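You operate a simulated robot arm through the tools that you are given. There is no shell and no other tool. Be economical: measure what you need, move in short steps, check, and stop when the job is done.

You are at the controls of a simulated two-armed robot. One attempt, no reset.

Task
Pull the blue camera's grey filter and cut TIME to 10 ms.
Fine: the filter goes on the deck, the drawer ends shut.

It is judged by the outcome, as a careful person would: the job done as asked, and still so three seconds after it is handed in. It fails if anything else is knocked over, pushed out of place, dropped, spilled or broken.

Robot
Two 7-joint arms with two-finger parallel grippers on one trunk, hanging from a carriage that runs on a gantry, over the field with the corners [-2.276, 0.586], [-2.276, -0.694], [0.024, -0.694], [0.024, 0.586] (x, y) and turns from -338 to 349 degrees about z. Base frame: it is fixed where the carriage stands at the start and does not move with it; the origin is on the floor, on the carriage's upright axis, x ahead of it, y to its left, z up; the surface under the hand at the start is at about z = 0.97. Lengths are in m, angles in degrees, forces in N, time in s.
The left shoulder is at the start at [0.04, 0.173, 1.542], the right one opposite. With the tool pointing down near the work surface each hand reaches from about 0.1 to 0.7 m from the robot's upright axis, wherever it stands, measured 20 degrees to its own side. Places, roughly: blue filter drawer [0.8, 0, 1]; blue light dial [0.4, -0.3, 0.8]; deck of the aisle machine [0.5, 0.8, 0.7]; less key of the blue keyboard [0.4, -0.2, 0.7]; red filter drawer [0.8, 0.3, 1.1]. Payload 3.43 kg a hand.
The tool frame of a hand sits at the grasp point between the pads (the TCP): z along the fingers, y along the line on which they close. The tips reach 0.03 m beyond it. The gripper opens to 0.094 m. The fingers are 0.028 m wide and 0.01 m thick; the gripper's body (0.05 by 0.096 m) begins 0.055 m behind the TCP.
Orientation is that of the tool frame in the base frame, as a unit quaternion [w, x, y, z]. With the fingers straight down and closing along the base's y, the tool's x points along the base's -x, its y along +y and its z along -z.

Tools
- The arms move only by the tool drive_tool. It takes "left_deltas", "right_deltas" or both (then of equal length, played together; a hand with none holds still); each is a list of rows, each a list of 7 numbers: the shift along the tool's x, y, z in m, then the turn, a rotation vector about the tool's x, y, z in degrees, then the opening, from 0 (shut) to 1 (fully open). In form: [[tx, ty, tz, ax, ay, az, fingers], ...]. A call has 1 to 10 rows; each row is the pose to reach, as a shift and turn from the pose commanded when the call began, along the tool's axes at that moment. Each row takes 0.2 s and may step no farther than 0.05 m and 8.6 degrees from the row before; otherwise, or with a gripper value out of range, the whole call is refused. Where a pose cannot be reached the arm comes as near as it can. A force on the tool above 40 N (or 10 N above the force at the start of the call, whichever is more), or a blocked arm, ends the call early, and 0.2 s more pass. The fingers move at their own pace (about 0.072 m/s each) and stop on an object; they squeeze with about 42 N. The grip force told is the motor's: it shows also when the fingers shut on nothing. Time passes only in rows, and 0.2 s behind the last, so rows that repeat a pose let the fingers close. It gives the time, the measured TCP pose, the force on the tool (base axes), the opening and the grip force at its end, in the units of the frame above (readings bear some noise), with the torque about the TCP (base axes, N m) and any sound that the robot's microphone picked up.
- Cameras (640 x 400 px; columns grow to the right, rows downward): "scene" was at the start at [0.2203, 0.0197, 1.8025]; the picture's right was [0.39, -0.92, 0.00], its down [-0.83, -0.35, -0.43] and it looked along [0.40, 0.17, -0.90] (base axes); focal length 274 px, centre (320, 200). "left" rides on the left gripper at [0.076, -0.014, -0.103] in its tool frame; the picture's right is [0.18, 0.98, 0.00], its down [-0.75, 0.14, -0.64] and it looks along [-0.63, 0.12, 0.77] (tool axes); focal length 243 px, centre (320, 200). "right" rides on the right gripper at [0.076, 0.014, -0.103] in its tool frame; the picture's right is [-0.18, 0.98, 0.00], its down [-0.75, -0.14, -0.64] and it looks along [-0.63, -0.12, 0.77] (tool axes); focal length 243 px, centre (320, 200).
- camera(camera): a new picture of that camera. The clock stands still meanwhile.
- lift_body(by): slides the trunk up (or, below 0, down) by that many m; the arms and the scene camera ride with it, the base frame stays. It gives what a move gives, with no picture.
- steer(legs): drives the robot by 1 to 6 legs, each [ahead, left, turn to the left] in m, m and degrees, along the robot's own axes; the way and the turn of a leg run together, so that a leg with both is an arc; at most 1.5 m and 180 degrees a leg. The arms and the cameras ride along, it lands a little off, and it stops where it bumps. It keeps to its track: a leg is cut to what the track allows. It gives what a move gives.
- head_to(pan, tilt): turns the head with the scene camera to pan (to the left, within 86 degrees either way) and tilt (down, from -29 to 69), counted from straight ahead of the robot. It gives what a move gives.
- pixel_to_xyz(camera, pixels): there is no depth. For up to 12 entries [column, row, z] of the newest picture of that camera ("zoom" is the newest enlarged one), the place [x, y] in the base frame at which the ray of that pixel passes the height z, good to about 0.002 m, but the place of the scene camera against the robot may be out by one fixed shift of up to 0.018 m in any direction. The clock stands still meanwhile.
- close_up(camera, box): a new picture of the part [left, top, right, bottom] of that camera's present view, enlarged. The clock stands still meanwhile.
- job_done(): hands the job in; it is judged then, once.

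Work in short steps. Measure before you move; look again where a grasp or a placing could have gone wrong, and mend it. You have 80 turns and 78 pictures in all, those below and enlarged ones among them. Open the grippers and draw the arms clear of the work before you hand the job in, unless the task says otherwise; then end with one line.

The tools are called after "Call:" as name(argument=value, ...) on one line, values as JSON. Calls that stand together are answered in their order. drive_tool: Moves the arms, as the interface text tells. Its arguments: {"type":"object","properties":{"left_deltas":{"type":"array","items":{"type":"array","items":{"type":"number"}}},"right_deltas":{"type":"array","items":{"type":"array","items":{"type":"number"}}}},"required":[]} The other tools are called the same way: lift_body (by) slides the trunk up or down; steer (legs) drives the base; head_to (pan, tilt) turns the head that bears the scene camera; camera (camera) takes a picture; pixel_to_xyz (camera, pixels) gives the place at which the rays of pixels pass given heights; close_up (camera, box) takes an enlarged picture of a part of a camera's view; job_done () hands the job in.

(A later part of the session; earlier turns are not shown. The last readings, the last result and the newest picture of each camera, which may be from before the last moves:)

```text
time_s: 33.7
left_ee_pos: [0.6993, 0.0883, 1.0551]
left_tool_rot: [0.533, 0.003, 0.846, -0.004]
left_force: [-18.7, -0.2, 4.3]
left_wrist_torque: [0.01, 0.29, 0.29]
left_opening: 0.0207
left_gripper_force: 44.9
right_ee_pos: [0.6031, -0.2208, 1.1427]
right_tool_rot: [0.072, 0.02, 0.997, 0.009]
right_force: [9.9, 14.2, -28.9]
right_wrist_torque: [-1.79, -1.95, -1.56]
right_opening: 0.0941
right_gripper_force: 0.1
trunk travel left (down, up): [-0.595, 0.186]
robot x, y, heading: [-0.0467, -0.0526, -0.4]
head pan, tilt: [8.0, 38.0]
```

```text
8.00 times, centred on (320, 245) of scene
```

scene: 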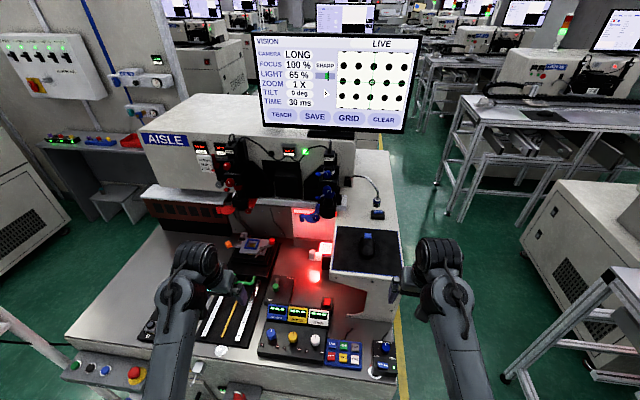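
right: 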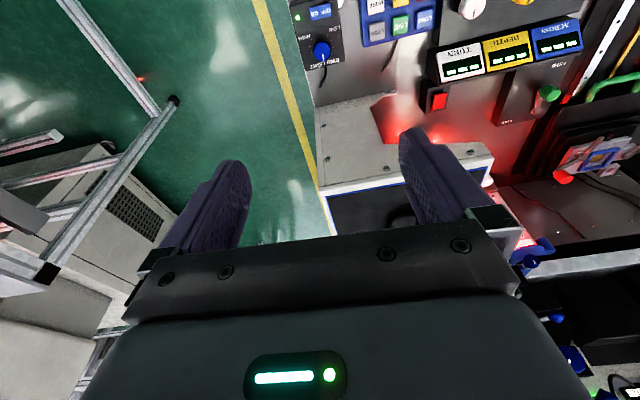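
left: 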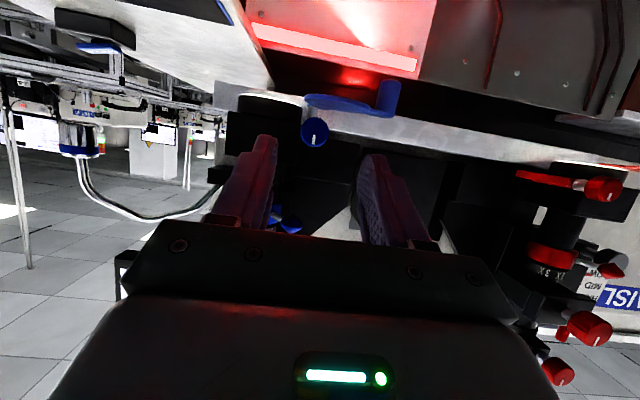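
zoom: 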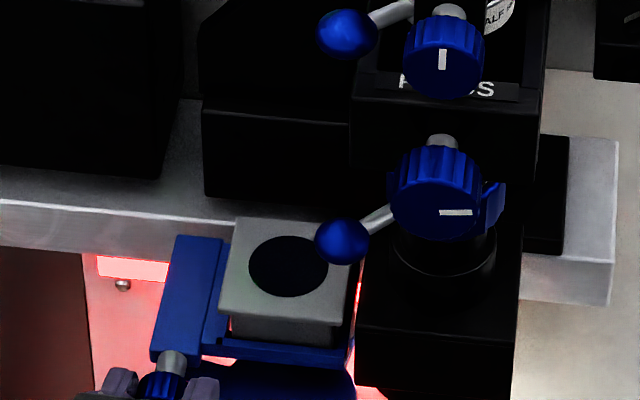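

The grey filter block is fully outside the housing on the blue tray. Force −19 N in x tells me to ease back 3 mm; I measure filter corners, knob and lever ball from this zoom.

Call:
pixel_to_xyz(camera="zoom", pixels=[[163, 388, 1.047], [218, 312, 1.075], [343, 328, 1.075], [238, 218, 1.075], [362, 235, 1.075], [345, 240, 1.12], [345, 240, 1.1], [290, 265, 1.075], [340, 345, 1.06], [357, 345, 1.06], [178, 240, 1.055]])

Call:
drive_tool(left_deltas=[[0.001, 0, -0.002, 0, 0, 0, 0.1], [0.0015, 0, -0.003, 0, 0, 0, 0.1]])

```text
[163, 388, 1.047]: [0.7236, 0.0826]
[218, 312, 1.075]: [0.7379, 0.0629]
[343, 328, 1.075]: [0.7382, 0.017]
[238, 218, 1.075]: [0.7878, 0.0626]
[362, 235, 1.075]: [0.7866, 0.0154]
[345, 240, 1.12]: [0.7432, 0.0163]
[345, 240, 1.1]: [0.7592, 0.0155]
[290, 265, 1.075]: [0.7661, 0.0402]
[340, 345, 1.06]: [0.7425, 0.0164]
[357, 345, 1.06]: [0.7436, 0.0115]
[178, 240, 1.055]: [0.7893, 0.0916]
```

```text
time_s: 34.3
left_ee_pos: [0.6994, 0.0896, 1.0573]
left_tool_rot: [0.534, 0.002, 0.845, -0.003]
left_force: [6.6, 0.0, -5.1]
left_wrist_torque: [-0.03, 1.34, 0.33]
left_opening: 0.0205
left_gripper_force: 45.2
right_ee_pos: [0.6058, -0.2222, 1.1444]
right_tool_rot: [0.072, 0.021, 0.997, 0.009]
right_force: [9.9, 14.1, -29.0]
right_wrist_torque: [-1.74, -1.9, -1.53]
right_opening: 0.094
right_gripper_force: 0.1
trunk travel left (down, up): [-0.595, 0.186]
robot x, y, heading: [-0.0472, -0.0519, -0.2]
head pan, tilt: [8.0, 38.0]
```

Corrected for a ~6 mm y shift: filter x 0.738–0.787, y 0.022–0.069; the lever ball hangs near (0.75, 0.02, 1.11). More clearance would help, so I gently try 1.2 cm more pull.

Call:
drive_tool(left_deltas=[[-0.0004, 0.003, 0.0008, 0, 0, 0, 0.1], [-0.0004, 0.006, 0.0008, 0, 0, 0, 0.1], [-0.0004, 0.009, 0.0008, 0, 0, 0, 0.1], [-0.0004, 0.012, 0.0008, 0, 0, 0, 0.1]])

Call:
close_up(camera="scene", box=[280, 220, 360, 270])

```text
time_s: 35.3
left_ee_pos: [0.699, 0.0978, 1.0568]
left_tool_rot: [0.535, 0.003, 0.845, -0.005]
left_force: [-2.4, -5.3, -1.7]
left_wrist_torque: [-0.08, -0.05, 0.27]
left_opening: 0.0208
left_gripper_force: 45.3
right_ee_pos: [0.6057, -0.2225, 1.1436]
right_tool_rot: [0.071, 0.02, 0.997, 0.01]
right_force: [9.7, 15.3, -28.8]
right_wrist_torque: [-1.78, -1.86, -1.54]
right_opening: 0.0942
right_gripper_force: 0.1
trunk travel left (down, up): [-0.595, 0.186]
robot x, y, heading: [-0.0487, -0.0545, -0.4]
head pan, tilt: [8.0, 38.0]
```

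```text
8.00 times, centred on (320, 245) of scene
```

zoom: 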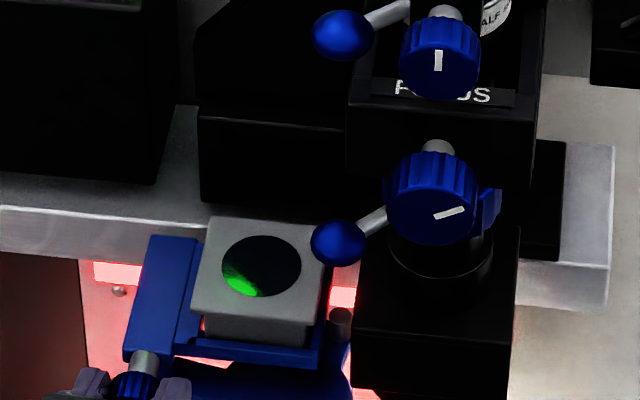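

It stopped at its end stop (−5 N). I measure filter, mount behind and ball in this zoom, then open and retreat a little from the knob.

Call:
pixel_to_xyz(camera="zoom", pixels=[[190, 313, 1.062], [318, 328, 1.062], [212, 217, 1.062], [335, 235, 1.062], [262, 266, 1.062], [205, 337, 1.047], [320, 346, 1.047], [200, 198, 1.045], [345, 205, 1.045], [0, 210, 1.045], [133, 385, 1.047], [340, 245, 1.12]])

Call:
drive_tool(left_deltas=[[0, 0, 0, 0, 0, 0, 0.4], [0, 0, 0, 0, 0, 0, 0.4], [0, 0, -0.03, 0, 0, 0, 0.4], [0, 0, -0.07, 0, 0, 0, 0.4]])

Call:
camera(camera="left")

```text
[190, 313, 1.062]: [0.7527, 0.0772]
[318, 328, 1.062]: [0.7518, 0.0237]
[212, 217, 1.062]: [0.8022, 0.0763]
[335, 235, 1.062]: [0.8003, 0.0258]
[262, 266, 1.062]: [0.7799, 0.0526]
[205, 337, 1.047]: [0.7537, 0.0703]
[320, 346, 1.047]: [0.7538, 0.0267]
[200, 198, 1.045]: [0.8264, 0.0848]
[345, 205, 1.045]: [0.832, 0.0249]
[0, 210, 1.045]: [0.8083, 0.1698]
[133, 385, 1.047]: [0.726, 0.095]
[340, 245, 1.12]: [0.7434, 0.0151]
```

```text
time_s: 36.3
left_ee_pos: [0.6355, 0.101, 1.0864]
left_tool_rot: [0.534, 0.003, 0.845, -0.005]
left_force: [0.1, -0.3, -1.0]
left_wrist_torque: [0.0, 0.03, 0.0]
left_opening: 0.0377
left_gripper_force: 0.1
right_ee_pos: [0.6055, -0.2214, 1.1438]
right_tool_rot: [0.071, 0.021, 0.997, 0.008]
right_force: [10.0, 14.5, -29.3]
right_wrist_torque: [-1.74, -1.99, -1.55]
right_opening: 0.0937
right_gripper_force: 0.1
trunk travel left (down, up): [-0.595, 0.186]
robot x, y, heading: [-0.0436, -0.0509, -0.2]
head pan, tilt: [8.0, 38.0]
```

```text
36 pictures are left
```

left: 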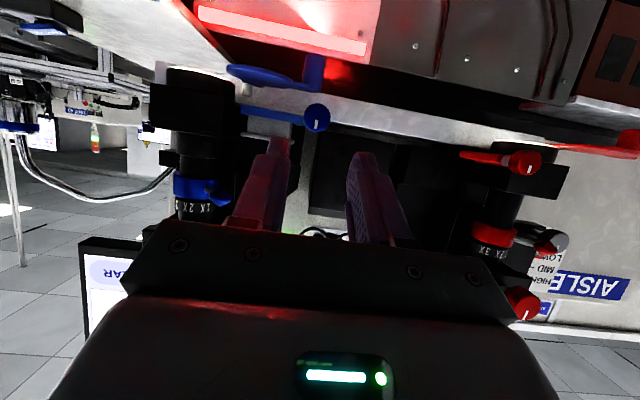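

Filter now spans about x 0.75–0.80, y 0.03–0.08, z 1.047–1.062; mount behind at x≈0.828, lever ball ≈(0.735, 0.02, 1.13). I will grip along x with the hand leaning left. First half of the reorientation while backing up and away.

Call:
drive_tool(left_deltas=[[-0.019, 0.008, -0.012, 4.8, 2.63, 5.73, 0.75], [-0.038, 0.016, -0.024, 9.6, 5.27, 11.47, 0.75], [-0.057, 0.024, -0.036, 14.4, 7.9, 17.2, 0.75], [-0.076, 0.033, -0.048, 19.2, 10.5, 22.9, 0.75], [-0.095, 0.041, -0.06, 24.0, 13.2, 28.7, 0.75], [-0.114, 0.049, -0.072, 28.8, 15.8, 34.4, 0.75]])

Call:
drive_tool(left_deltas=[[0, 0, 0, 4.8, 2.63, 5.73, 0.75], [0, 0, 0, 9.6, 5.27, 11.47, 0.75], [0, 0, 0, 14.4, 7.9, 17.2, 0.75], [0, 0, 0, 19.2, 10.5, 22.9, 0.75], [0, 0, 0, 24.0, 13.2, 28.7, 0.75], [0, 0, 0, 28.8, 15.8, 34.4, 0.75]])

Call:
close_up(camera="scene", box=[200, 170, 400, 295])

Call:
camera(camera="left")

```text
time_s: 37.7
left_ee_pos: [0.6202, 0.1471, 1.2214]
left_tool_rot: [0.377, 0.381, 0.843, -0.055]
left_force: [0.7, 0.1, -0.5]
left_wrist_torque: [-0.02, -0.01, 0.01]
left_opening: 0.0705
left_gripper_force: 0.0
right_ee_pos: [0.606, -0.2257, 1.1436]
right_tool_rot: [0.071, 0.021, 0.997, 0.007]
right_force: [10.7, 13.1, -30.1]
right_wrist_torque: [-1.71, -1.97, -1.52]
right_opening: 0.0938
right_gripper_force: 0.0
trunk travel left (down, up): [-0.595, 0.186]
robot x, y, heading: [-0.0467, -0.0516, -0.1]
head pan, tilt: [8.0, 38.0]
```

```text
time_s: 39.1
left_ee_pos: [0.6211, 0.1512, 1.2216]
left_tool_rot: [0.161, 0.685, 0.704, -0.094]
left_force: [0.9, 0.8, 1.2]
left_wrist_torque: [0.01, -0.02, -0.02]
left_opening: 0.07
left_gripper_force: 0.1
right_ee_pos: [0.6063, -0.2209, 1.1426]
right_tool_rot: [0.072, 0.019, 0.997, 0.009]
right_force: [9.8, 14.4, -28.4]
right_wrist_torque: [-1.78, -1.88, -1.54]
right_opening: 0.094
right_gripper_force: 0.1
trunk travel left (down, up): [-0.595, 0.186]
robot x, y, heading: [-0.0471, -0.054, -0.3]
head pan, tilt: [8.0, 38.0]
```

```text
3.20 times, centred on (300, 232) of scene
```

zoom: 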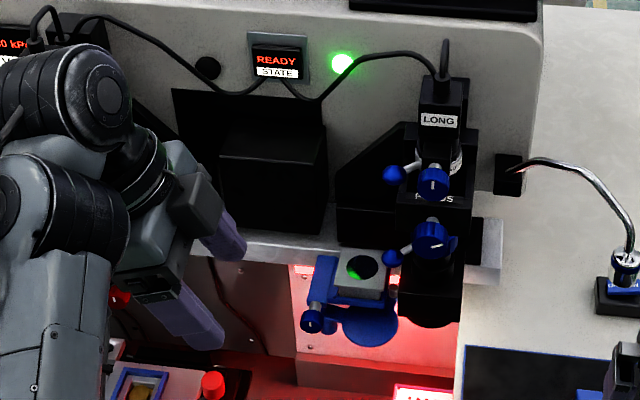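

```text
34 pictures are left
```

left: 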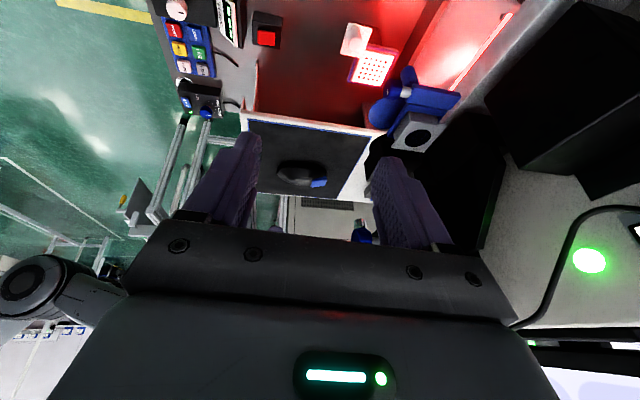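

Orientation as planned (tool z ≈ (0.10, −0.35, −0.93), closing along x). Filter is visible in the left view at (417,137); I measure it with that camera in an enlarged picture.

Call:
close_up(camera="left", box=[360, 60, 480, 160])

```text
4.00 times, centred on (420, 110) of left
```

zoom: 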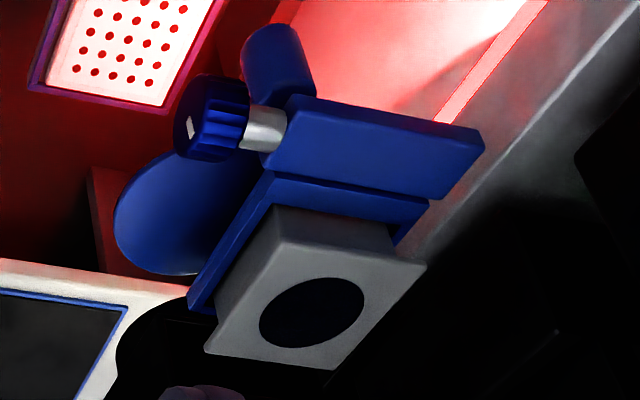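

I query the filter's top corners and the bar in this zoom.

Call:
pixel_to_xyz(camera="zoom", pixels=[[282, 243, 1.062], [425, 262, 1.062], [205, 352, 1.062], [330, 368, 1.062], [312, 312, 1.062], [277, 208, 1.05], [392, 226, 1.05], [430, 200, 1.055], [485, 150, 1.055], [265, 165, 1.055], [312, 312, 1.07], [215, 115, 1.047]])

```text
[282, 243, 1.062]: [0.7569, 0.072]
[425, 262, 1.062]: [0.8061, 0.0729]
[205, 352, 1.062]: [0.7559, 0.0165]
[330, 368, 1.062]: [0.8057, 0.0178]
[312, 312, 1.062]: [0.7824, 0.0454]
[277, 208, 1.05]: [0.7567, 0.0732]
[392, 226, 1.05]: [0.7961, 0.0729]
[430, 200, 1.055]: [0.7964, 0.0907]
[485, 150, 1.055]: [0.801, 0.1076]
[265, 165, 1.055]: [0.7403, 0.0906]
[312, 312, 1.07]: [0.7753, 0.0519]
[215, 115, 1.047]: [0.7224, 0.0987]
```

The left camera agrees on the knob (0.722, 0.099) and combined with the scene gives the filter centre ≈ (0.772, 0.054), top z ≈ 1.07. I move to a hover 4.7 cm above the grasp along the tool axis.

Call:
drive_tool(left_deltas=[[-0.006, 0.026, 0.015, 0, 0, 0, 0.75], [-0.012, 0.053, 0.035, 0, 0, 0, 0.75], [-0.018, 0.08, 0.06, 0, 0, 0, 0.75], [-0.025, 0.105, 0.09, 0, 0, 0, 0.75], [-0.031, 0.131, 0.123, 0, 0, 0, 0.75]])

Call:
camera(camera="left")

Call:
close_up(camera="scene", box=[250, 190, 378, 270])

```text
time_s: 40.3
left_ee_pos: [0.7055, 0.1028, 1.1609]
left_tool_rot: [0.154, 0.693, 0.698, -0.094]
left_force: [-0.2, 0.2, 0.5]
left_wrist_torque: [0.0, 0.01, -0.01]
left_opening: 0.0705
left_gripper_force: 0.1
left hand out of reach, approached as far as the arm can: row 4, 5
right_ee_pos: [0.606, -0.2212, 1.1441]
right_tool_rot: [0.072, 0.02, 0.997, 0.009]
right_force: [10.2, 14.1, -28.7]
right_wrist_torque: [-1.75, -1.9, -1.59]
right_opening: 0.094
right_gripper_force: 0.1
trunk travel left (down, up): [-0.595, 0.186]
robot x, y, heading: [-0.0493, -0.052, -0.3]
head pan, tilt: [8.0, 38.0]
```

```text
32 pictures are left
```

left: 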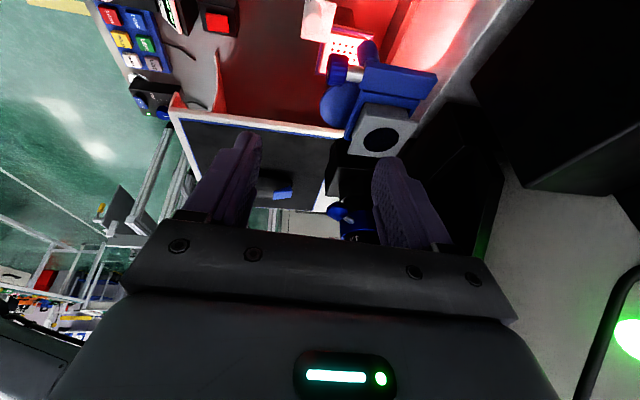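

```text
5.00 times, centred on (314, 230) of scene
```

zoom: 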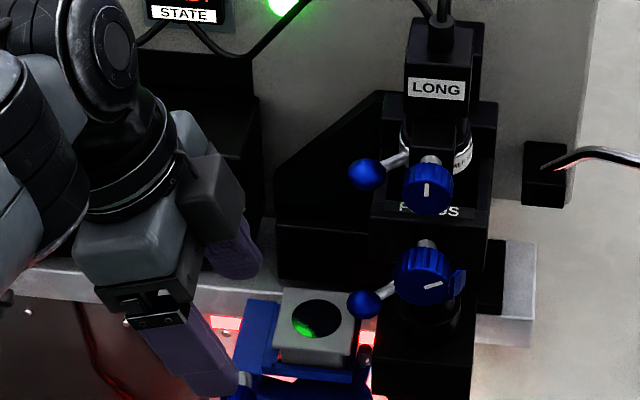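

The reach falls short at (0.7055, 0.103, 1.161). I step back 5 cm to get a definite reachable command, then drive the robot 6.5 cm ahead.

Call:
drive_tool(left_deltas=[[0, -0.03, -0.02, 0, 0, 0, 0.75], [0, -0.06, -0.04, 0, 0, 0, 0.75]])

Call:
steer(legs=[[0.065, 0.0, 0]])

```text
time_s: 40.9
left_ee_pos: [0.6402, 0.1118, 1.1912]
left_tool_rot: [0.154, 0.69, 0.701, -0.096]
left_force: [-0.5, -0.5, -0.4]
left_wrist_torque: [0.05, -0.11, 0.02]
left_opening: 0.0704
left_gripper_force: 0.1
left hand out of reach, approached as far as the arm can: row 1
right_ee_pos: [0.604, -0.2237, 1.1431]
right_tool_rot: [0.07, 0.021, 0.997, 0.008]
right_force: [10.9, 14.0, -29.4]
right_wrist_torque: [-1.71, -1.99, -1.54]
right_opening: 0.0939
right_gripper_force: 0.0
trunk travel left (down, up): [-0.595, 0.186]
robot x, y, heading: [-0.0494, -0.0504, -0.7]
head pan, tilt: [8.0, 38.0]
```

```text
time_s: 41.9
left_ee_pos: [0.7072, 0.1143, 1.1958]
left_tool_rot: [0.155, 0.692, 0.699, -0.094]
left_force: [0.3, -0.2, 0.7]
left_wrist_torque: [0.0, -0.01, 0.02]
left_opening: 0.0707
left_gripper_force: 0.0
right_ee_pos: [0.6717, -0.221, 1.1445]
right_tool_rot: [0.072, 0.019, 0.997, 0.009]
right_force: [11.1, 14.3, -29.8]
right_wrist_torque: [-1.72, -1.95, -1.56]
right_opening: 0.094
right_gripper_force: 0.0
trunk travel left (down, up): [-0.595, 0.186]
robot x, y, heading: [0.0156, -0.0512, -0.4]
head pan, tilt: [8.0, 38.0]
```

Robot now at x 0.016. I go to the hover point again (delta ≈ (0.058, −0.032, −0.068)).

Call:
drive_tool(left_deltas=[[-0.002, 0.018, 0.025, 0, 0, 0, 0.75], [-0.004, 0.036, 0.05, 0, 0, 0, 0.75], [-0.0067, 0.052, 0.08, 0, 0, 0, 0.75]])

Call:
camera(camera="left")

Call:
close_up(camera="scene", box=[250, 210, 410, 310])

```text
time_s: 42.7
left_ee_pos: [0.7626, 0.0823, 1.1278]
left_tool_rot: [0.156, 0.693, 0.698, -0.094]
left_force: [0.3, 0.7, 0.3]
left_wrist_torque: [-0.04, 0.01, 0.0]
left_opening: 0.0705
left_gripper_force: 0.2
left hand out of reach, approached as far as the arm can: row 3
right_ee_pos: [0.6706, -0.2231, 1.1441]
right_tool_rot: [0.072, 0.02, 0.997, 0.009]
right_force: [8.2, 10.6, -22.0]
right_wrist_torque: [-1.23, -1.25, -1.07]
right_opening: 0.0939
right_gripper_force: 0.0
trunk travel left (down, up): [-0.595, 0.186]
robot x, y, heading: [0.0158, -0.0554, -0.6]
head pan, tilt: [8.0, 38.0]
```

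```text
30 pictures are left
```

left: 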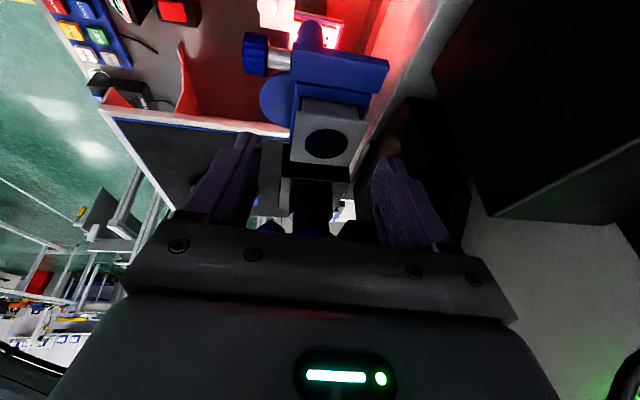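

```text
4.00 times, centred on (330, 260) of scene
```

zoom: 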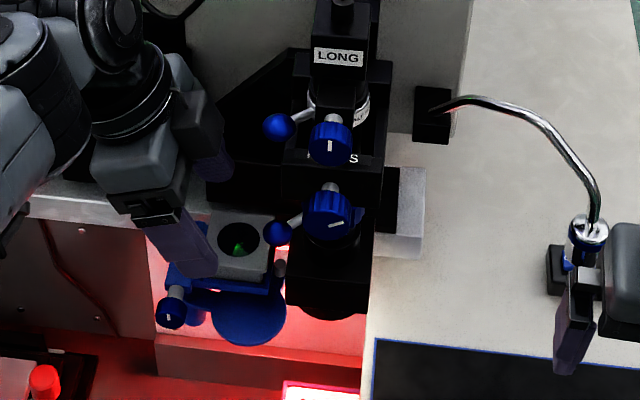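

The arm is at its reach limit; lowering the trunk helps. I raise the left hand 6 cm along its axis, draw the right hand back 12 cm (gooseneck near it at (590,230)), then lower the trunk 6 cm.

Call:
drive_tool(left_deltas=[[0, 0, -0.03, 0, 0, 0, 0.75], [0, 0, -0.06, 0, 0, 0, 0.75], [0, 0, -0.06, 0, 0, 0, 0.75]], right_deltas=[[0.04, 0, -0.01, 0, 0, 0, 0.3], [0.08, 0, -0.02, 0, 0, 0, 0], [0.12, 0, -0.03, 0, 0, 0, 0]])

Call:
lift_body(by=-0.06)

```text
time_s: 42.9
left_ee_pos: [0.7622, 0.0827, 1.1299]
left_tool_rot: [0.155, 0.693, 0.698, -0.095]
left_force: [-0.5, 0.8, 0.0]
left_wrist_torque: [0.01, 0.01, -0.02]
left_opening: 0.0706
left_gripper_force: 0.1
right_ee_pos: [0.6687, -0.2197, 1.1444]
right_tool_rot: [0.077, 0.02, 0.997, 0.01]
right_force: [6.8, 10.5, -15.9]
right_wrist_torque: [-1.15, -0.89, -1.1]
right_opening: 0.0588
right_gripper_force: 0.1
trunk travel left (down, up): [-0.595, 0.186]
robot x, y, heading: [0.014, -0.0493, -0.4]
head pan, tilt: [8.0, 38.0]
stopped in row 1 (right hand): the force on the tool passed its limit at 85 N (the readings are from after the stop); the commanded pose is now the measured one
```

```text
time_s: 43.9
left_ee_pos: [0.7637, 0.0822, 1.0698]
left_tool_rot: [0.155, 0.693, 0.697, -0.096]
left_force: [4.1, -3.7, -0.5]
left_wrist_torque: [-0.07, -0.07, 0.06]
left_opening: 0.0714
left_gripper_force: 0.7
right_ee_pos: [0.6698, -0.221, 1.0846]
right_tool_rot: [0.077, 0.019, 0.997, 0.01]
right_force: [11.6, 15.7, -31.2]
right_wrist_torque: [-1.88, -1.94, -1.67]
right_opening: 0.0283
right_gripper_force: 0.0
trunk travel left (down, up): [-0.535, 0.246]
robot x, y, heading: [0.0191, -0.054, -0.2]
head pan, tilt: [8.0, 38.0]
```

The right hand's move tripped the force limit (85 N spike) so the left hand did not rise, yet the trunk lowered: left TCP at z 1.070 with ~5 N contact. I look before doing anything.

Call:
close_up(camera="left", box=[200, 0, 440, 250])

Call:
close_up(camera="scene", box=[260, 170, 420, 270])

```text
1.60 times, centred on (320, 125) of left
```

zoom: 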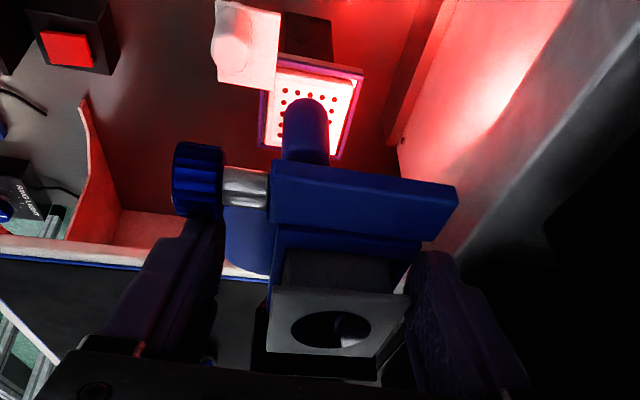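

```text
4.00 times, centred on (340, 220) of scene
```

zoom: 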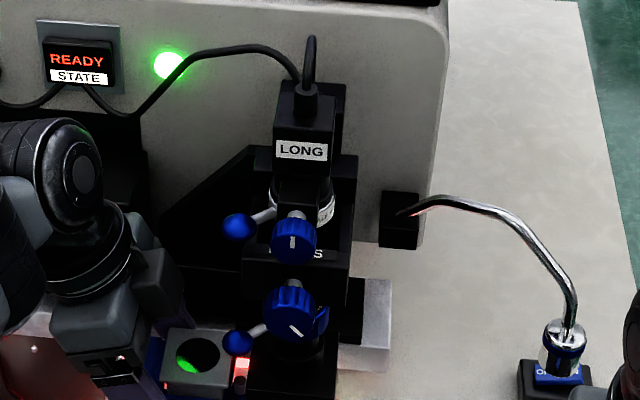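

The fingers luckily straddle the filter. The focus knob mark at (297,327) looks different from before, so I check it and the screen values.

Call:
camera(camera="scene")

Call:
close_up(camera="scene", box=[300, 195, 364, 265])

```text
26 pictures are left
```

scene: 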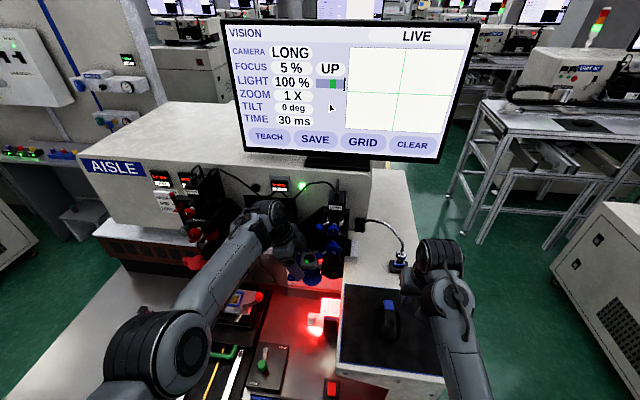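

```text
5.71 times, centred on (332, 230) of scene
```

zoom: 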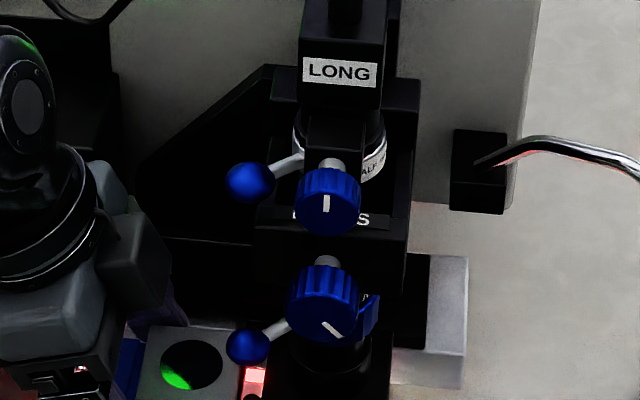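

FOCUS now reads 5 % and LIGHT 100 % (over-exposed without the filter), and the focus knob mark does appear turned. I raise and centre the left hand slightly over the filter, then re-check whether the knob is drifting.

Call:
drive_tool(left_deltas=[[-0.005, 0.003, -0.006, 0, 0, 0, 0.75], [-0.011, 0.005, -0.006, 0, 0, 0, 0.75], [-0.0164, 0.007, -0.006, 0, 0, 0, 0.75]])

Call:
close_up(camera="scene", box=[300, 195, 364, 265])

Call:
close_up(camera="left", box=[200, 100, 440, 250])

```text
time_s: 44.7
left_ee_pos: [0.7646, 0.076, 1.0816]
left_tool_rot: [0.156, 0.693, 0.698, -0.095]
left_force: [0.4, 0.2, -0.1]
left_wrist_torque: [0.03, -0.04, -0.01]
left_opening: 0.0707
left_gripper_force: 0.0
left hand out of reach, approached as far as the arm can: row 3
right_ee_pos: [0.6685, -0.2203, 1.0849]
right_tool_rot: [0.077, 0.019, 0.997, 0.01]
right_force: [12.5, 18.2, -35.1]
right_wrist_torque: [-2.09, -2.23, -1.89]
right_opening: 0.0282
right_gripper_force: 0.0
trunk travel left (down, up): [-0.535, 0.246]
robot x, y, heading: [0.0181, -0.0532, -0.3]
head pan, tilt: [8.0, 38.0]
```

```text
5.71 times, centred on (332, 230) of scene
```

zoom: 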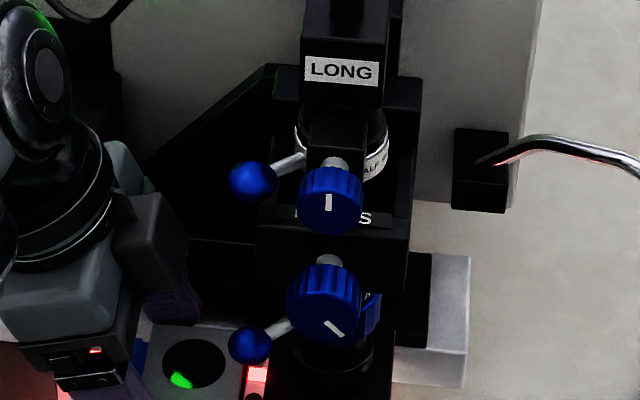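

```text
2.67 times, centred on (320, 175) of left
```

zoom: 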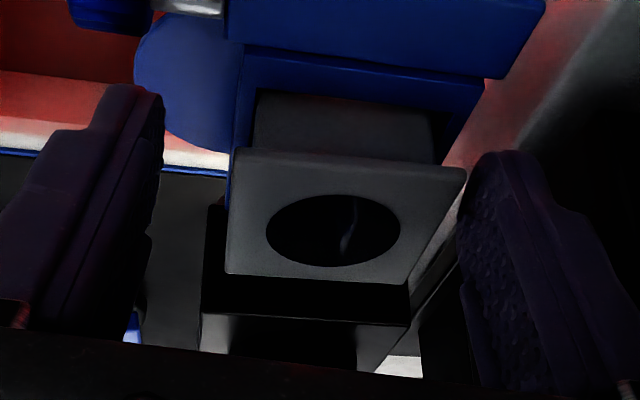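

The knob is steady now and the filter sits between the fingers. I close on it and check before lifting.

Call:
drive_tool(left_deltas=[[0, 0, 0, 0, 0, 0, 0.55], [0, 0, 0, 0, 0, 0, 0.4], [0, 0, 0, 0, 0, 0, 0.4], [0, 0, 0, 0, 0, 0, 0.4]])

Call:
close_up(camera="left", box=[200, 100, 440, 250])

```text
time_s: 45.7
left_ee_pos: [0.7684, 0.0755, 1.0816]
left_tool_rot: [0.157, 0.693, 0.698, -0.094]
left_force: [12.4, -0.5, 4.7]
left_wrist_torque: [-0.1, -0.39, 0.03]
left_opening: 0.0486
left_gripper_force: 41.7
right_ee_pos: [0.6709, -0.2209, 1.0856]
right_tool_rot: [0.078, 0.019, 0.997, 0.011]
right_force: [12.9, 17.7, -35.9]
right_wrist_torque: [-2.14, -2.31, -1.97]
right_opening: 0.0282
right_gripper_force: 0.0
trunk travel left (down, up): [-0.535, 0.246]
robot x, y, heading: [0.0194, -0.053, -0.5]
head pan, tilt: [8.0, 38.0]
```

```text
2.67 times, centred on (320, 175) of left
```

zoom: 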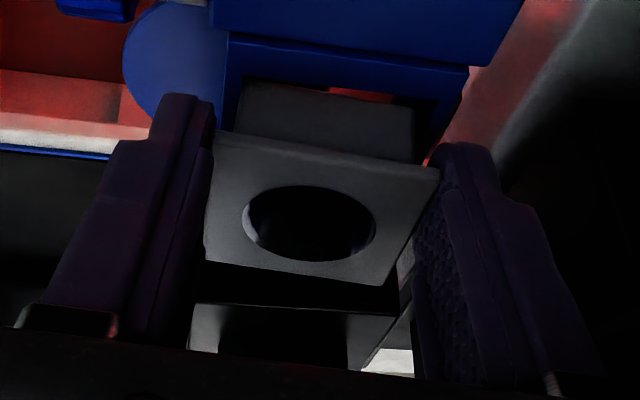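

Gripped at 0.0486 opening. I lift straight up 5 cm, clear of the tray.

Call:
drive_tool(left_deltas=[[-0.0035, 0.001, -0.009, 0, 0, 0, 0.4], [-0.007, 0.002, -0.019, 0, 0, 0, 0.4], [-0.0104, 0.002, -0.028, 0, 0, 0, 0.4], [-0.0139, 0.0, -0.037, 0, 0, 0, 0.4], [-0.0173, -0.004, -0.047, 0, 0, 0, 0.4]])

Call:
close_up(camera="left", box=[200, 0, 440, 250])

```text
time_s: 46.9
left_ee_pos: [0.756, 0.0765, 1.1298]
left_tool_rot: [0.154, 0.692, 0.699, -0.095]
left_force: [-1.1, 0.3, -1.0]
left_wrist_torque: [0.04, 0.01, -0.02]
left_opening: 0.0482
left_gripper_force: 42.1
right_ee_pos: [0.6686, -0.2205, 1.0847]
right_tool_rot: [0.076, 0.019, 0.997, 0.009]
right_force: [12.3, 17.8, -35.1]
right_wrist_torque: [-2.18, -2.41, -1.96]
right_opening: 0.0281
right_gripper_force: 0.0
trunk travel left (down, up): [-0.535, 0.246]
robot x, y, heading: [0.0172, -0.0558, -0.2]
head pan, tilt: [8.0, 38.0]
```

```text
1.60 times, centred on (320, 125) of left
```

zoom: 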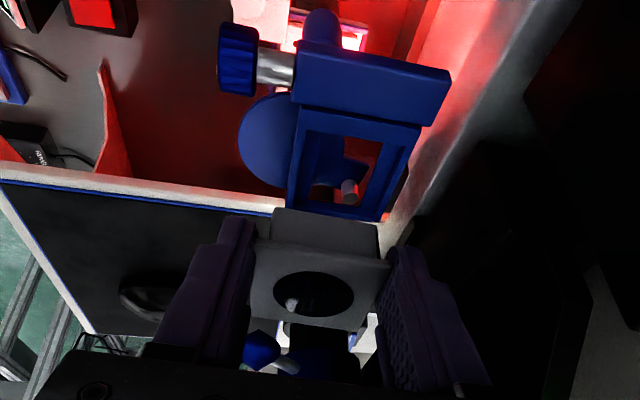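

The filter is out and the tray empty. I draw the hand back and up, then back the robot off 0.2 m and look.

Call:
drive_tool(left_deltas=[[0.005, -0.025, -0.02, 0, 0, 0, 0.4], [0.01, -0.05, -0.04, 0, 0, 0, 0.4], [0.0146, -0.08, -0.055, 0, 0, 0, 0.4]])

Call:
steer(legs=[[-0.2, 0, 0]])

Call:
head_to(pan=20, tilt=42)

Call:
camera(camera="scene")

```text
time_s: 47.7
left_ee_pos: [0.7029, 0.0988, 1.1612]
left_tool_rot: [0.156, 0.692, 0.699, -0.094]
left_force: [0.1, 0.5, -0.8]
left_wrist_torque: [-0.01, 0.01, 0.0]
left_opening: 0.0487
left_gripper_force: 41.9
left hand out of reach, approached as far as the arm can: row 3
right_ee_pos: [0.668, -0.2198, 1.085]
right_tool_rot: [0.077, 0.019, 0.997, 0.01]
right_force: [13.0, 18.0, -36.6]
right_wrist_torque: [-2.19, -2.38, -1.95]
right_opening: 0.0283
right_gripper_force: 0.2
trunk travel left (down, up): [-0.535, 0.246]
robot x, y, heading: [0.016, -0.0553, -0.5]
head pan, tilt: [8.0, 38.0]
```

```text
time_s: 49.3
left_ee_pos: [0.5041, 0.0997, 1.1604]
left_tool_rot: [0.155, 0.692, 0.698, -0.096]
left_force: [0.7, 0.0, 0.1]
left_wrist_torque: [-0.01, 0.0, 0.06]
left_opening: 0.0489
left_gripper_force: 41.9
right_ee_pos: [0.4688, -0.2181, 1.0849]
right_tool_rot: [0.076, 0.019, 0.997, 0.01]
right_force: [12.4, 18.6, -35.7]
right_wrist_torque: [-2.2, -2.41, -2.0]
right_opening: 0.0282
right_gripper_force: 0.1
trunk travel left (down, up): [-0.535, 0.246]
robot x, y, heading: [-0.1869, -0.0516, -0.3]
head pan, tilt: [8.0, 38.0]
```

```text
time_s: 50.1
left_ee_pos: [0.5053, 0.0999, 1.1618]
left_tool_rot: [0.155, 0.692, 0.698, -0.095]
left_force: [0.7, -1.4, -0.5]
left_wrist_torque: [0.02, -0.02, 0.0]
left_opening: 0.0489
left_gripper_force: 41.6
right_ee_pos: [0.47, -0.2186, 1.0837]
right_tool_rot: [0.077, 0.017, 0.997, 0.01]
right_force: [10.3, 11.5, -24.3]
right_wrist_torque: [-1.44, -1.37, -1.29]
right_opening: 0.028
right_gripper_force: 0.0
trunk travel left (down, up): [-0.535, 0.246]
robot x, y, heading: [-0.1811, -0.0529, -0.4]
head pan, tilt: [20.0, 42.0]
```

```text
20 pictures are left
```

scene: 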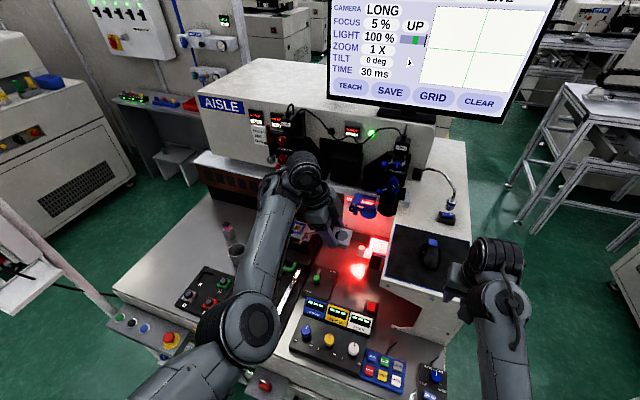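

The deck's left part around (160,260) is free (cup at (238,250), bottle (228,228), button box (205,290)). I measure these at deck height.

Call:
pixel_to_xyz(camera="scene", pixels=[[160, 260, 0.7], [185, 235, 0.7], [120, 285, 0.7], [205, 200, 0.7], [232, 262, 0.7], [228, 240, 0.7], [205, 268, 0.7], [175, 300, 0.7], [195, 185, 0.7]])

```text
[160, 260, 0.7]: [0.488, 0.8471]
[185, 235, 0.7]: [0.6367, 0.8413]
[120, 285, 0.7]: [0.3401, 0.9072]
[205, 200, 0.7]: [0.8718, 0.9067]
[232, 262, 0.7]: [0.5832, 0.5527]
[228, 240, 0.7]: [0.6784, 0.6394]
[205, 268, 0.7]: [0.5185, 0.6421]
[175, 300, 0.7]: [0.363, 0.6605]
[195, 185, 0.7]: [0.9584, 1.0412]
```

I'll place the filter at about (0.53, 0.80). Before lowering the trunk there, I raise the right hand gently in small steps.

Call:
drive_tool(right_deltas=[[0, 0, -0.003, 0, 0, 0, 0.3], [0, 0, -0.008, 0, 0, 0, 0.2], [0, 0, -0.015, 0, 0, 0, 0], [0, 0, -0.03, 0, 0, 0, 0], [0, 0, -0.05, 0, 0, 0, 0], [0, 0, -0.08, 0, 0, 0, 0], [0, 0, -0.12, 0, 0, 0, 0]])

Call:
steer(legs=[[0, 0.61, 0], [0.17, 0, 0]])

```text
time_s: 50.4
left_ee_pos: [0.5045, 0.0993, 1.1613]
left_tool_rot: [0.156, 0.691, 0.699, -0.094]
left_force: [0.5, -0.6, -0.2]
left_wrist_torque: [0.06, 0.03, -0.03]
left_opening: 0.0484
left_gripper_force: 42.3
right_ee_pos: [0.4718, -0.218, 1.0858]
right_tool_rot: [0.079, 0.019, 0.997, 0.011]
right_force: [7.3, 7.1, -14.9]
right_wrist_torque: [-0.93, -0.74, -0.91]
right_opening: 0.0284
right_gripper_force: 0.0
trunk travel left (down, up): [-0.535, 0.246]
robot x, y, heading: [-0.1775, -0.0524, -0.4]
head pan, tilt: [20.0, 42.0]
stopped in row 1 (right hand): the force on the tool passed its limit at 47 N (the readings are from after the stop); the commanded pose is now the measured one
```

```text
time_s: 54.9
left_ee_pos: [0.6799, 0.6997, 1.1613]
left_tool_rot: [0.156, 0.695, 0.696, -0.095]
left_force: [0.6, 0.1, 0.2]
left_wrist_torque: [0.01, 0.02, 0.01]
left_opening: 0.0485
left_gripper_force: 41.8
right_ee_pos: [0.6439, 0.3813, 1.0868]
right_tool_rot: [0.079, 0.023, 0.997, 0.009]
right_force: [11.2, 15.2, -30.8]
right_wrist_torque: [-1.85, -2.04, -1.66]
right_opening: 0.028
right_gripper_force: 0.0
trunk travel left (down, up): [-0.535, 0.246]
robot x, y, heading: [-0.008, 0.5523, -0.8]
head pan, tilt: [20.0, 42.0]
```

The right arm's bias spike decays each time (85 → 47 N). I retry raising the right hand.

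Call:
drive_tool(right_deltas=[[0.003, 0, -0.003, 0, 0, 0, 0], [0.01, 0, -0.01, 0, 0, 0, 0], [0.02, 0, -0.03, 0, 0, 0, 0], [0.04, 0, -0.06, 0, 0, 0, 0], [0.05, 0, -0.09, 0, 0, 0, 0], [0.05, 0, -0.13, 0, 0, 0, 0]])

```text
time_s: 55.3
left_ee_pos: [0.6789, 0.6994, 1.1608]
left_tool_rot: [0.155, 0.694, 0.696, -0.096]
left_force: [-0.4, 0.3, -0.4]
left_wrist_torque: [0.01, -0.02, -0.01]
left_opening: 0.0486
left_gripper_force: 42.3
right_ee_pos: [0.6415, 0.3822, 1.086]
right_tool_rot: [0.083, 0.023, 0.996, 0.009]
right_force: [8.0, 7.3, -15.7]
right_wrist_torque: [-1.02, -0.78, -0.93]
right_opening: 0.0
right_gripper_force: 21.4
trunk travel left (down, up): [-0.535, 0.246]
robot x, y, heading: [-0.011, 0.5526, -1.0]
head pan, tilt: [20.0, 42.0]
stopped in row 1 (right hand): the force on the tool passed its limit at 57 N (the readings are from after the stop); the commanded pose is now the measured one
```

Retry at once, while the residual is small.

Call:
drive_tool(right_deltas=[[0, 0, 0, 0, 0, 0, 0], [0, 0, 0, 0, 0, 0, 0], [0.002, 0, -0.002, 0, 0, 0, 0], [0.006, 0, -0.008, 0, 0, 0, 0], [0.015, 0, -0.02, 0, 0, 0, 0], [0.03, 0, -0.04, 0, 0, 0, 0], [0.05, 0, -0.07, 0, 0, 0, 0], [0.05, 0, -0.11, 0, 0, 0, 0], [0.05, 0, -0.14, 0, 0, 0, 0]])

```text
time_s: 56.0
left_ee_pos: [0.679, 0.7, 1.1623]
left_tool_rot: [0.155, 0.694, 0.696, -0.096]
left_force: [-1.0, -0.9, -0.5]
left_wrist_torque: [-0.02, -0.01, 0.0]
left_opening: 0.0487
left_gripper_force: 41.8
right_ee_pos: [0.6415, 0.382, 1.0908]
right_tool_rot: [0.084, 0.023, 0.996, 0.011]
right_force: [7.0, 7.8, -14.5]
right_wrist_torque: [-0.93, -0.72, -0.87]
right_opening: 0.0002
right_gripper_force: 32.6
trunk travel left (down, up): [-0.535, 0.246]
robot x, y, heading: [-0.0073, 0.5515, -0.8]
head pan, tilt: [20.0, 42.0]
stopped in row 3 (right hand): the force on the tool passed its limit at 47 N (the readings are from after the stop); the commanded pose is now the measured one
```

Upward steps keep tripping while the bias points down; the left arm's bias vanished when it first moved downward, so I nudge the right hand 2 cm down (free air below) to clear it.

Call:
drive_tool(right_deltas=[[0, 0, 0.004, 0, 0, 0, 0], [0, 0, 0.01, 0, 0, 0, 0], [0, 0, 0.02, 0, 0, 0, 0], [0, 0, 0.02, 0, 0, 0, 0], [0, 0, 0.01, 0, 0, 0, 0], [0, 0, 0.0, 0, 0, 0, 0], [0, 0, -0.02, 0, 0, 0, 0], [0.02, 0, -0.05, 0, 0, 0, 0], [0.04, 0, -0.09, 0, 0, 0, 0], [0.05, 0, -0.13, 0, 0, 0, 0]])

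```text
time_s: 57.5
left_ee_pos: [0.6782, 0.6994, 1.1619]
left_tool_rot: [0.154, 0.695, 0.696, -0.095]
left_force: [0.0, -0.1, 0.1]
left_wrist_torque: [-0.01, 0.01, -0.02]
left_opening: 0.0487
left_gripper_force: 42.8
right_ee_pos: [0.6429, 0.3819, 1.094]
right_tool_rot: [0.089, 0.025, 0.996, 0.011]
right_force: [9.3, 7.6, -14.2]
right_wrist_torque: [-1.0, -0.66, -0.94]
right_opening: 0.0
right_gripper_force: 33.1
trunk travel left (down, up): [-0.535, 0.246]
robot x, y, heading: [-0.0097, 0.5534, -0.9]
head pan, tilt: [20.0, 42.0]
stopped in row 7 (right hand): the force on the tool passed its limit at 74 N (the readings are from after the stop); the commanded pose is now the measured one
```

Only upward right-arm motion is blocked; I leave it and lower the left hand with its own arm to a point above the deck at (0.53, 0.81, 0.78).

Call:
drive_tool(left_deltas=[[0.0233, -0.0177, 0.0307, 0, 0, 0, 0.4], [0.0466, -0.0354, 0.0614, 0, 0, 0, 0.4], [0.07, -0.0531, 0.0921, 0, 0, 0, 0.4], [0.0932, -0.0708, 0.1228, 0, 0, 0, 0.4], [0.1165, -0.0885, 0.1535, 0, 0, 0, 0.4], [0.14, -0.1062, 0.1842, 0, 0, 0, 0.4], [0.163, -0.124, 0.215, 0, 0, 0, 0.4], [0.1864, -0.1416, 0.2456, 0, 0, 0, 0.4], [0.2097, -0.1593, 0.2763, 0, 0, 0, 0.4], [0.233, -0.177, 0.307, 0, 0, 0, 0.4]])

Call:
camera(camera="scene")

```text
time_s: 59.7
left_ee_pos: [0.5302, 0.8092, 0.7785]
left_tool_rot: [0.154, 0.694, 0.696, -0.095]
left_force: [-0.7, -0.1, 0.2]
left_wrist_torque: [-0.01, 0.01, 0.0]
left_opening: 0.0483
left_gripper_force: 41.1
right_ee_pos: [0.6419, 0.3827, 1.0931]
right_tool_rot: [0.089, 0.024, 0.996, 0.012]
right_force: [11.7, 16.6, -31.1]
right_wrist_torque: [-1.86, -2.04, -1.75]
right_opening: 0.0
right_gripper_force: 32.8
trunk travel left (down, up): [-0.535, 0.246]
robot x, y, heading: [-0.0057, 0.5496, -0.6]
head pan, tilt: [20.0, 42.0]
```

```text
19 pictures are left
```

scene: 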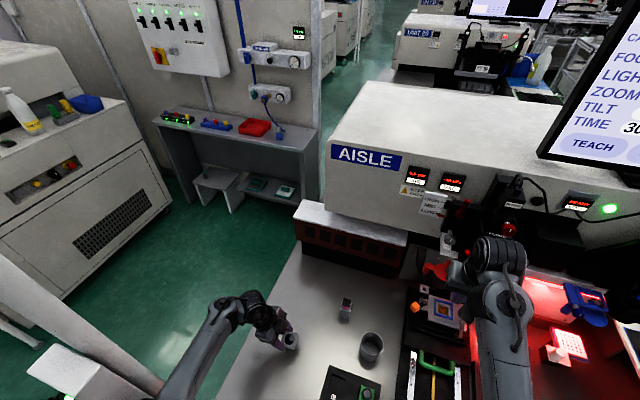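

The filter hangs over free deck inside the edge (edge near column 246 at that row). I lower vertically in small steps until contact.

Call:
drive_tool(left_deltas=[[0.0035, -0.0008, 0.0094, 0, 0, 0, 0.4], [0.0069, -0.0016, 0.0187, 0, 0, 0, 0.4], [0.0104, -0.0025, 0.028, 0, 0, 0, 0.4], [0.0125, -0.003, 0.0337, 0, 0, 0, 0.4], [0.0145, -0.0035, 0.0393, 0, 0, 0, 0.4], [0.0166, -0.004, 0.0449, 0, 0, 0, 0.4]])

Call:
close_up(camera="scene", box=[240, 290, 360, 365])

```text
time_s: 61.2
left_ee_pos: [0.5356, 0.808, 0.7354]
left_tool_rot: [0.159, 0.696, 0.694, -0.093]
left_force: [-3.7, 0.2, 16.6]
left_wrist_torque: [-0.02, 0.25, -0.03]
left_opening: 0.048
left_gripper_force: 42.2
right_ee_pos: [0.6426, 0.3836, 1.0935]
right_tool_rot: [0.091, 0.025, 0.995, 0.013]
right_force: [7.8, 7.3, -14.1]
right_wrist_torque: [-0.81, -0.65, -0.78]
right_opening: 0.0
right_gripper_force: 33.3
trunk travel left (down, up): [-0.535, 0.246]
robot x, y, heading: [-0.007, 0.5511, -0.7]
head pan, tilt: [20.0, 42.0]
stopped in row 6 (left hand): the force on the tool passed its limit at 44 N (the readings are from after the stop); the commanded pose is now the measured one
```

```text
5.33 times, centred on (300, 328) of scene
```

zoom: 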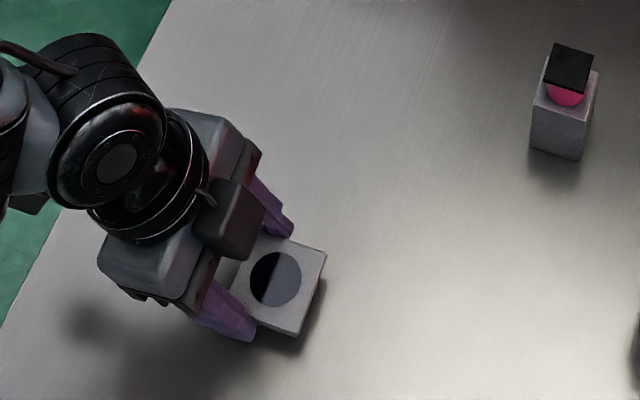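

Contact made (17 N up), filter flat on the deck. I open and withdraw along the tool axis.

Call:
drive_tool(left_deltas=[[-0.0005, 0, -0.001, 0, 0, 0, 0.6], [-0.0005, 0, -0.001, 0, 0, 0, 0.75], [-0.0005, 0, -0.001, 0, 0, 0, 0.8], [-0.003, 0, -0.02, 0, 0, 0, 0.8], [-0.01, 0, -0.05, 0, 0, 0, 0.8], [-0.02, 0, -0.09, 0, 0, 0, 0.8], [-0.03, 0, -0.13, 0, 0, 0, 0.8]])

Call:
close_up(camera="scene", box=[240, 290, 360, 365])

```text
time_s: 63.0
left_ee_pos: [0.4585, 0.7672, 0.8371]
left_tool_rot: [0.155, 0.694, 0.69, -0.13]
left_force: [-2.0, 0.3, 0.1]
left_wrist_torque: [0.0, -0.05, 0.07]
left_opening: 0.0752
left_gripper_force: 0.0
right_ee_pos: [0.6009, 0.3504, 1.0815]
right_tool_rot: [0.076, 0.023, 0.997, 0.0]
right_force: [5.6, 3.7, -13.9]
right_wrist_torque: [-0.55, -0.73, -0.58]
right_opening: 0.0001
right_gripper_force: 33.1
trunk travel left (down, up): [-0.535, 0.246]
robot x, y, heading: [-0.013, 0.5465, -0.5]
head pan, tilt: [20.0, 42.0]
stopped in row 7 (left hand): the arm was blocked; the commanded pose is now the measured one
```

```text
5.33 times, centred on (300, 328) of scene
```

zoom: 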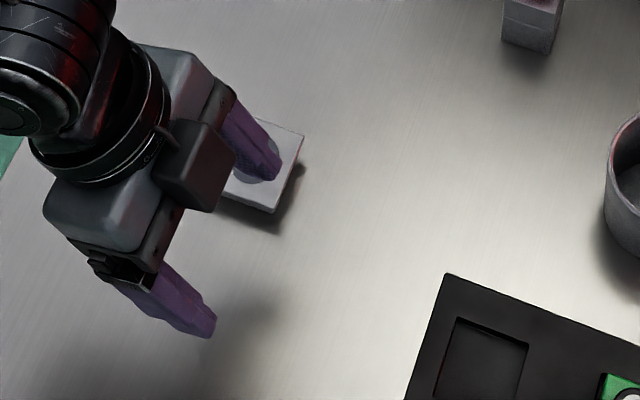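

The left arm reports blocked and the whole robot deflected ~4 cm, so the elbow probably touches something. I look at the full scene.

Call:
camera(camera="scene")

```text
16 pictures are left
```

scene: 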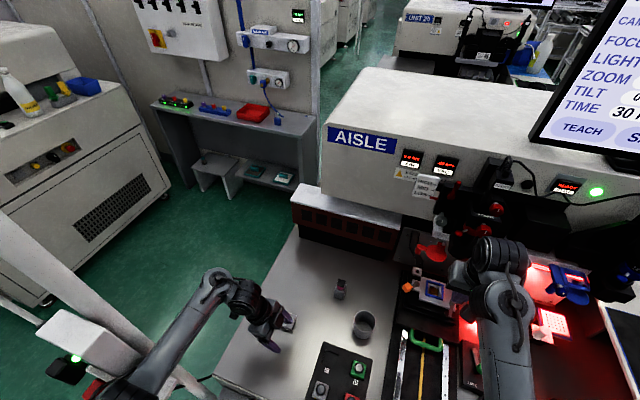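

The left elbow presses on the white pole's bracket at (90,370). Hand is well above the filter, so I steer the robot right 0.2 m to free it.

Call:
steer(legs=[[0, -0.2, 0]])

Call:
camera(camera="scene")

```text
time_s: 64.6
left_ee_pos: [0.5105, 0.6113, 0.859]
left_tool_rot: [0.157, 0.696, 0.693, -0.104]
left_force: [-0.7, 0.2, -0.4]
left_wrist_torque: [0.01, -0.02, 0.0]
left_opening: 0.0754
left_gripper_force: 0.1
right_ee_pos: [0.6396, 0.1803, 1.0946]
right_tool_rot: [0.092, 0.024, 0.995, 0.012]
right_force: [8.2, 11.6, -22.9]
right_wrist_torque: [-1.36, -1.44, -1.33]
right_opening: 0.0
right_gripper_force: 32.8
trunk travel left (down, up): [-0.535, 0.246]
robot x, y, heading: [-0.0149, 0.3493, -0.3]
head pan, tilt: [20.0, 42.0]
```

```text
15 pictures are left
```

scene: 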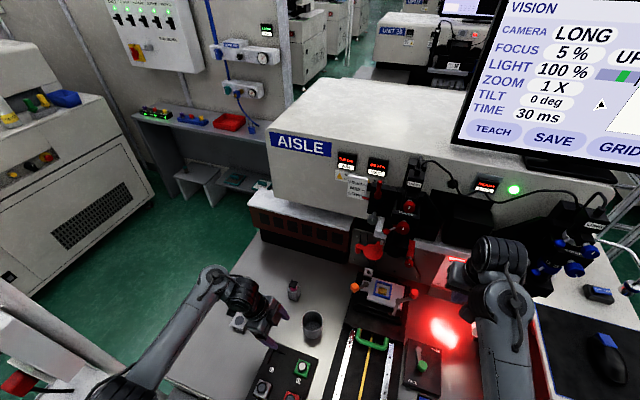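

Free again. I raise the left hand, back off 0.15 m and return toward y≈−0.05.

Call:
drive_tool(left_deltas=[[-0.01, 0.002, -0.028, 0, 0, 0, 0.8], [-0.022, 0.004, -0.06, 0, 0, 0, 0.8], [-0.036, 0.007, -0.1, 0, 0, 0, 0.8], [-0.05, 0.01, -0.14, 0, 0, 0, 0.8], [-0.066, 0.014, -0.18, 0, 0, 0, 0.8], [-0.08, 0.017, -0.22, 0, 0, 0, 0.8]])

Call:
steer(legs=[[-0.15, 0, 0], [0, -0.4, 0]])

Call:
camera(camera="scene")

```text
time_s: 66.0
left_ee_pos: [0.5112, 0.6172, 1.0944]
left_tool_rot: [0.156, 0.695, 0.694, -0.106]
left_force: [-0.4, -0.1, 0.4]
left_wrist_torque: [0.0, -0.01, 0.0]
left_opening: 0.0754
left_gripper_force: 0.1
right_ee_pos: [0.6415, 0.1801, 1.0945]
right_tool_rot: [0.091, 0.024, 0.995, 0.012]
right_force: [8.5, 10.8, -19.0]
right_wrist_torque: [-1.21, -1.15, -1.15]
right_opening: 0.0004
right_gripper_force: 32.5
trunk travel left (down, up): [-0.535, 0.246]
robot x, y, heading: [-0.0124, 0.3505, -0.6]
head pan, tilt: [20.0, 42.0]
```

```text
time_s: 69.5
left_ee_pos: [0.3567, 0.2256, 1.0924]
left_tool_rot: [0.157, 0.694, 0.694, -0.105]
left_force: [0.8, -0.7, -0.2]
left_wrist_torque: [-0.02, 0.0, 0.0]
left_opening: 0.0753
left_gripper_force: 0.0
right_ee_pos: [0.4868, -0.2118, 1.0949]
right_tool_rot: [0.09, 0.023, 0.996, 0.012]
right_force: [8.7, 11.1, -21.1]
right_wrist_torque: [-1.21, -1.36, -1.18]
right_opening: 0.0
right_gripper_force: 33.2
trunk travel left (down, up): [-0.535, 0.246]
robot x, y, heading: [-0.165, -0.0436, -0.3]
head pan, tilt: [20.0, 42.0]
```

```text
14 pictures are left
```

scene: 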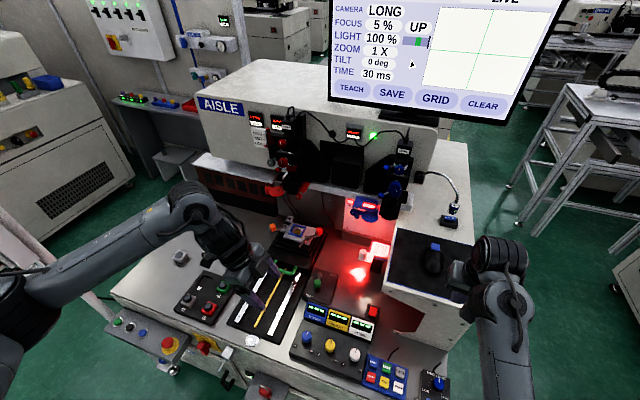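

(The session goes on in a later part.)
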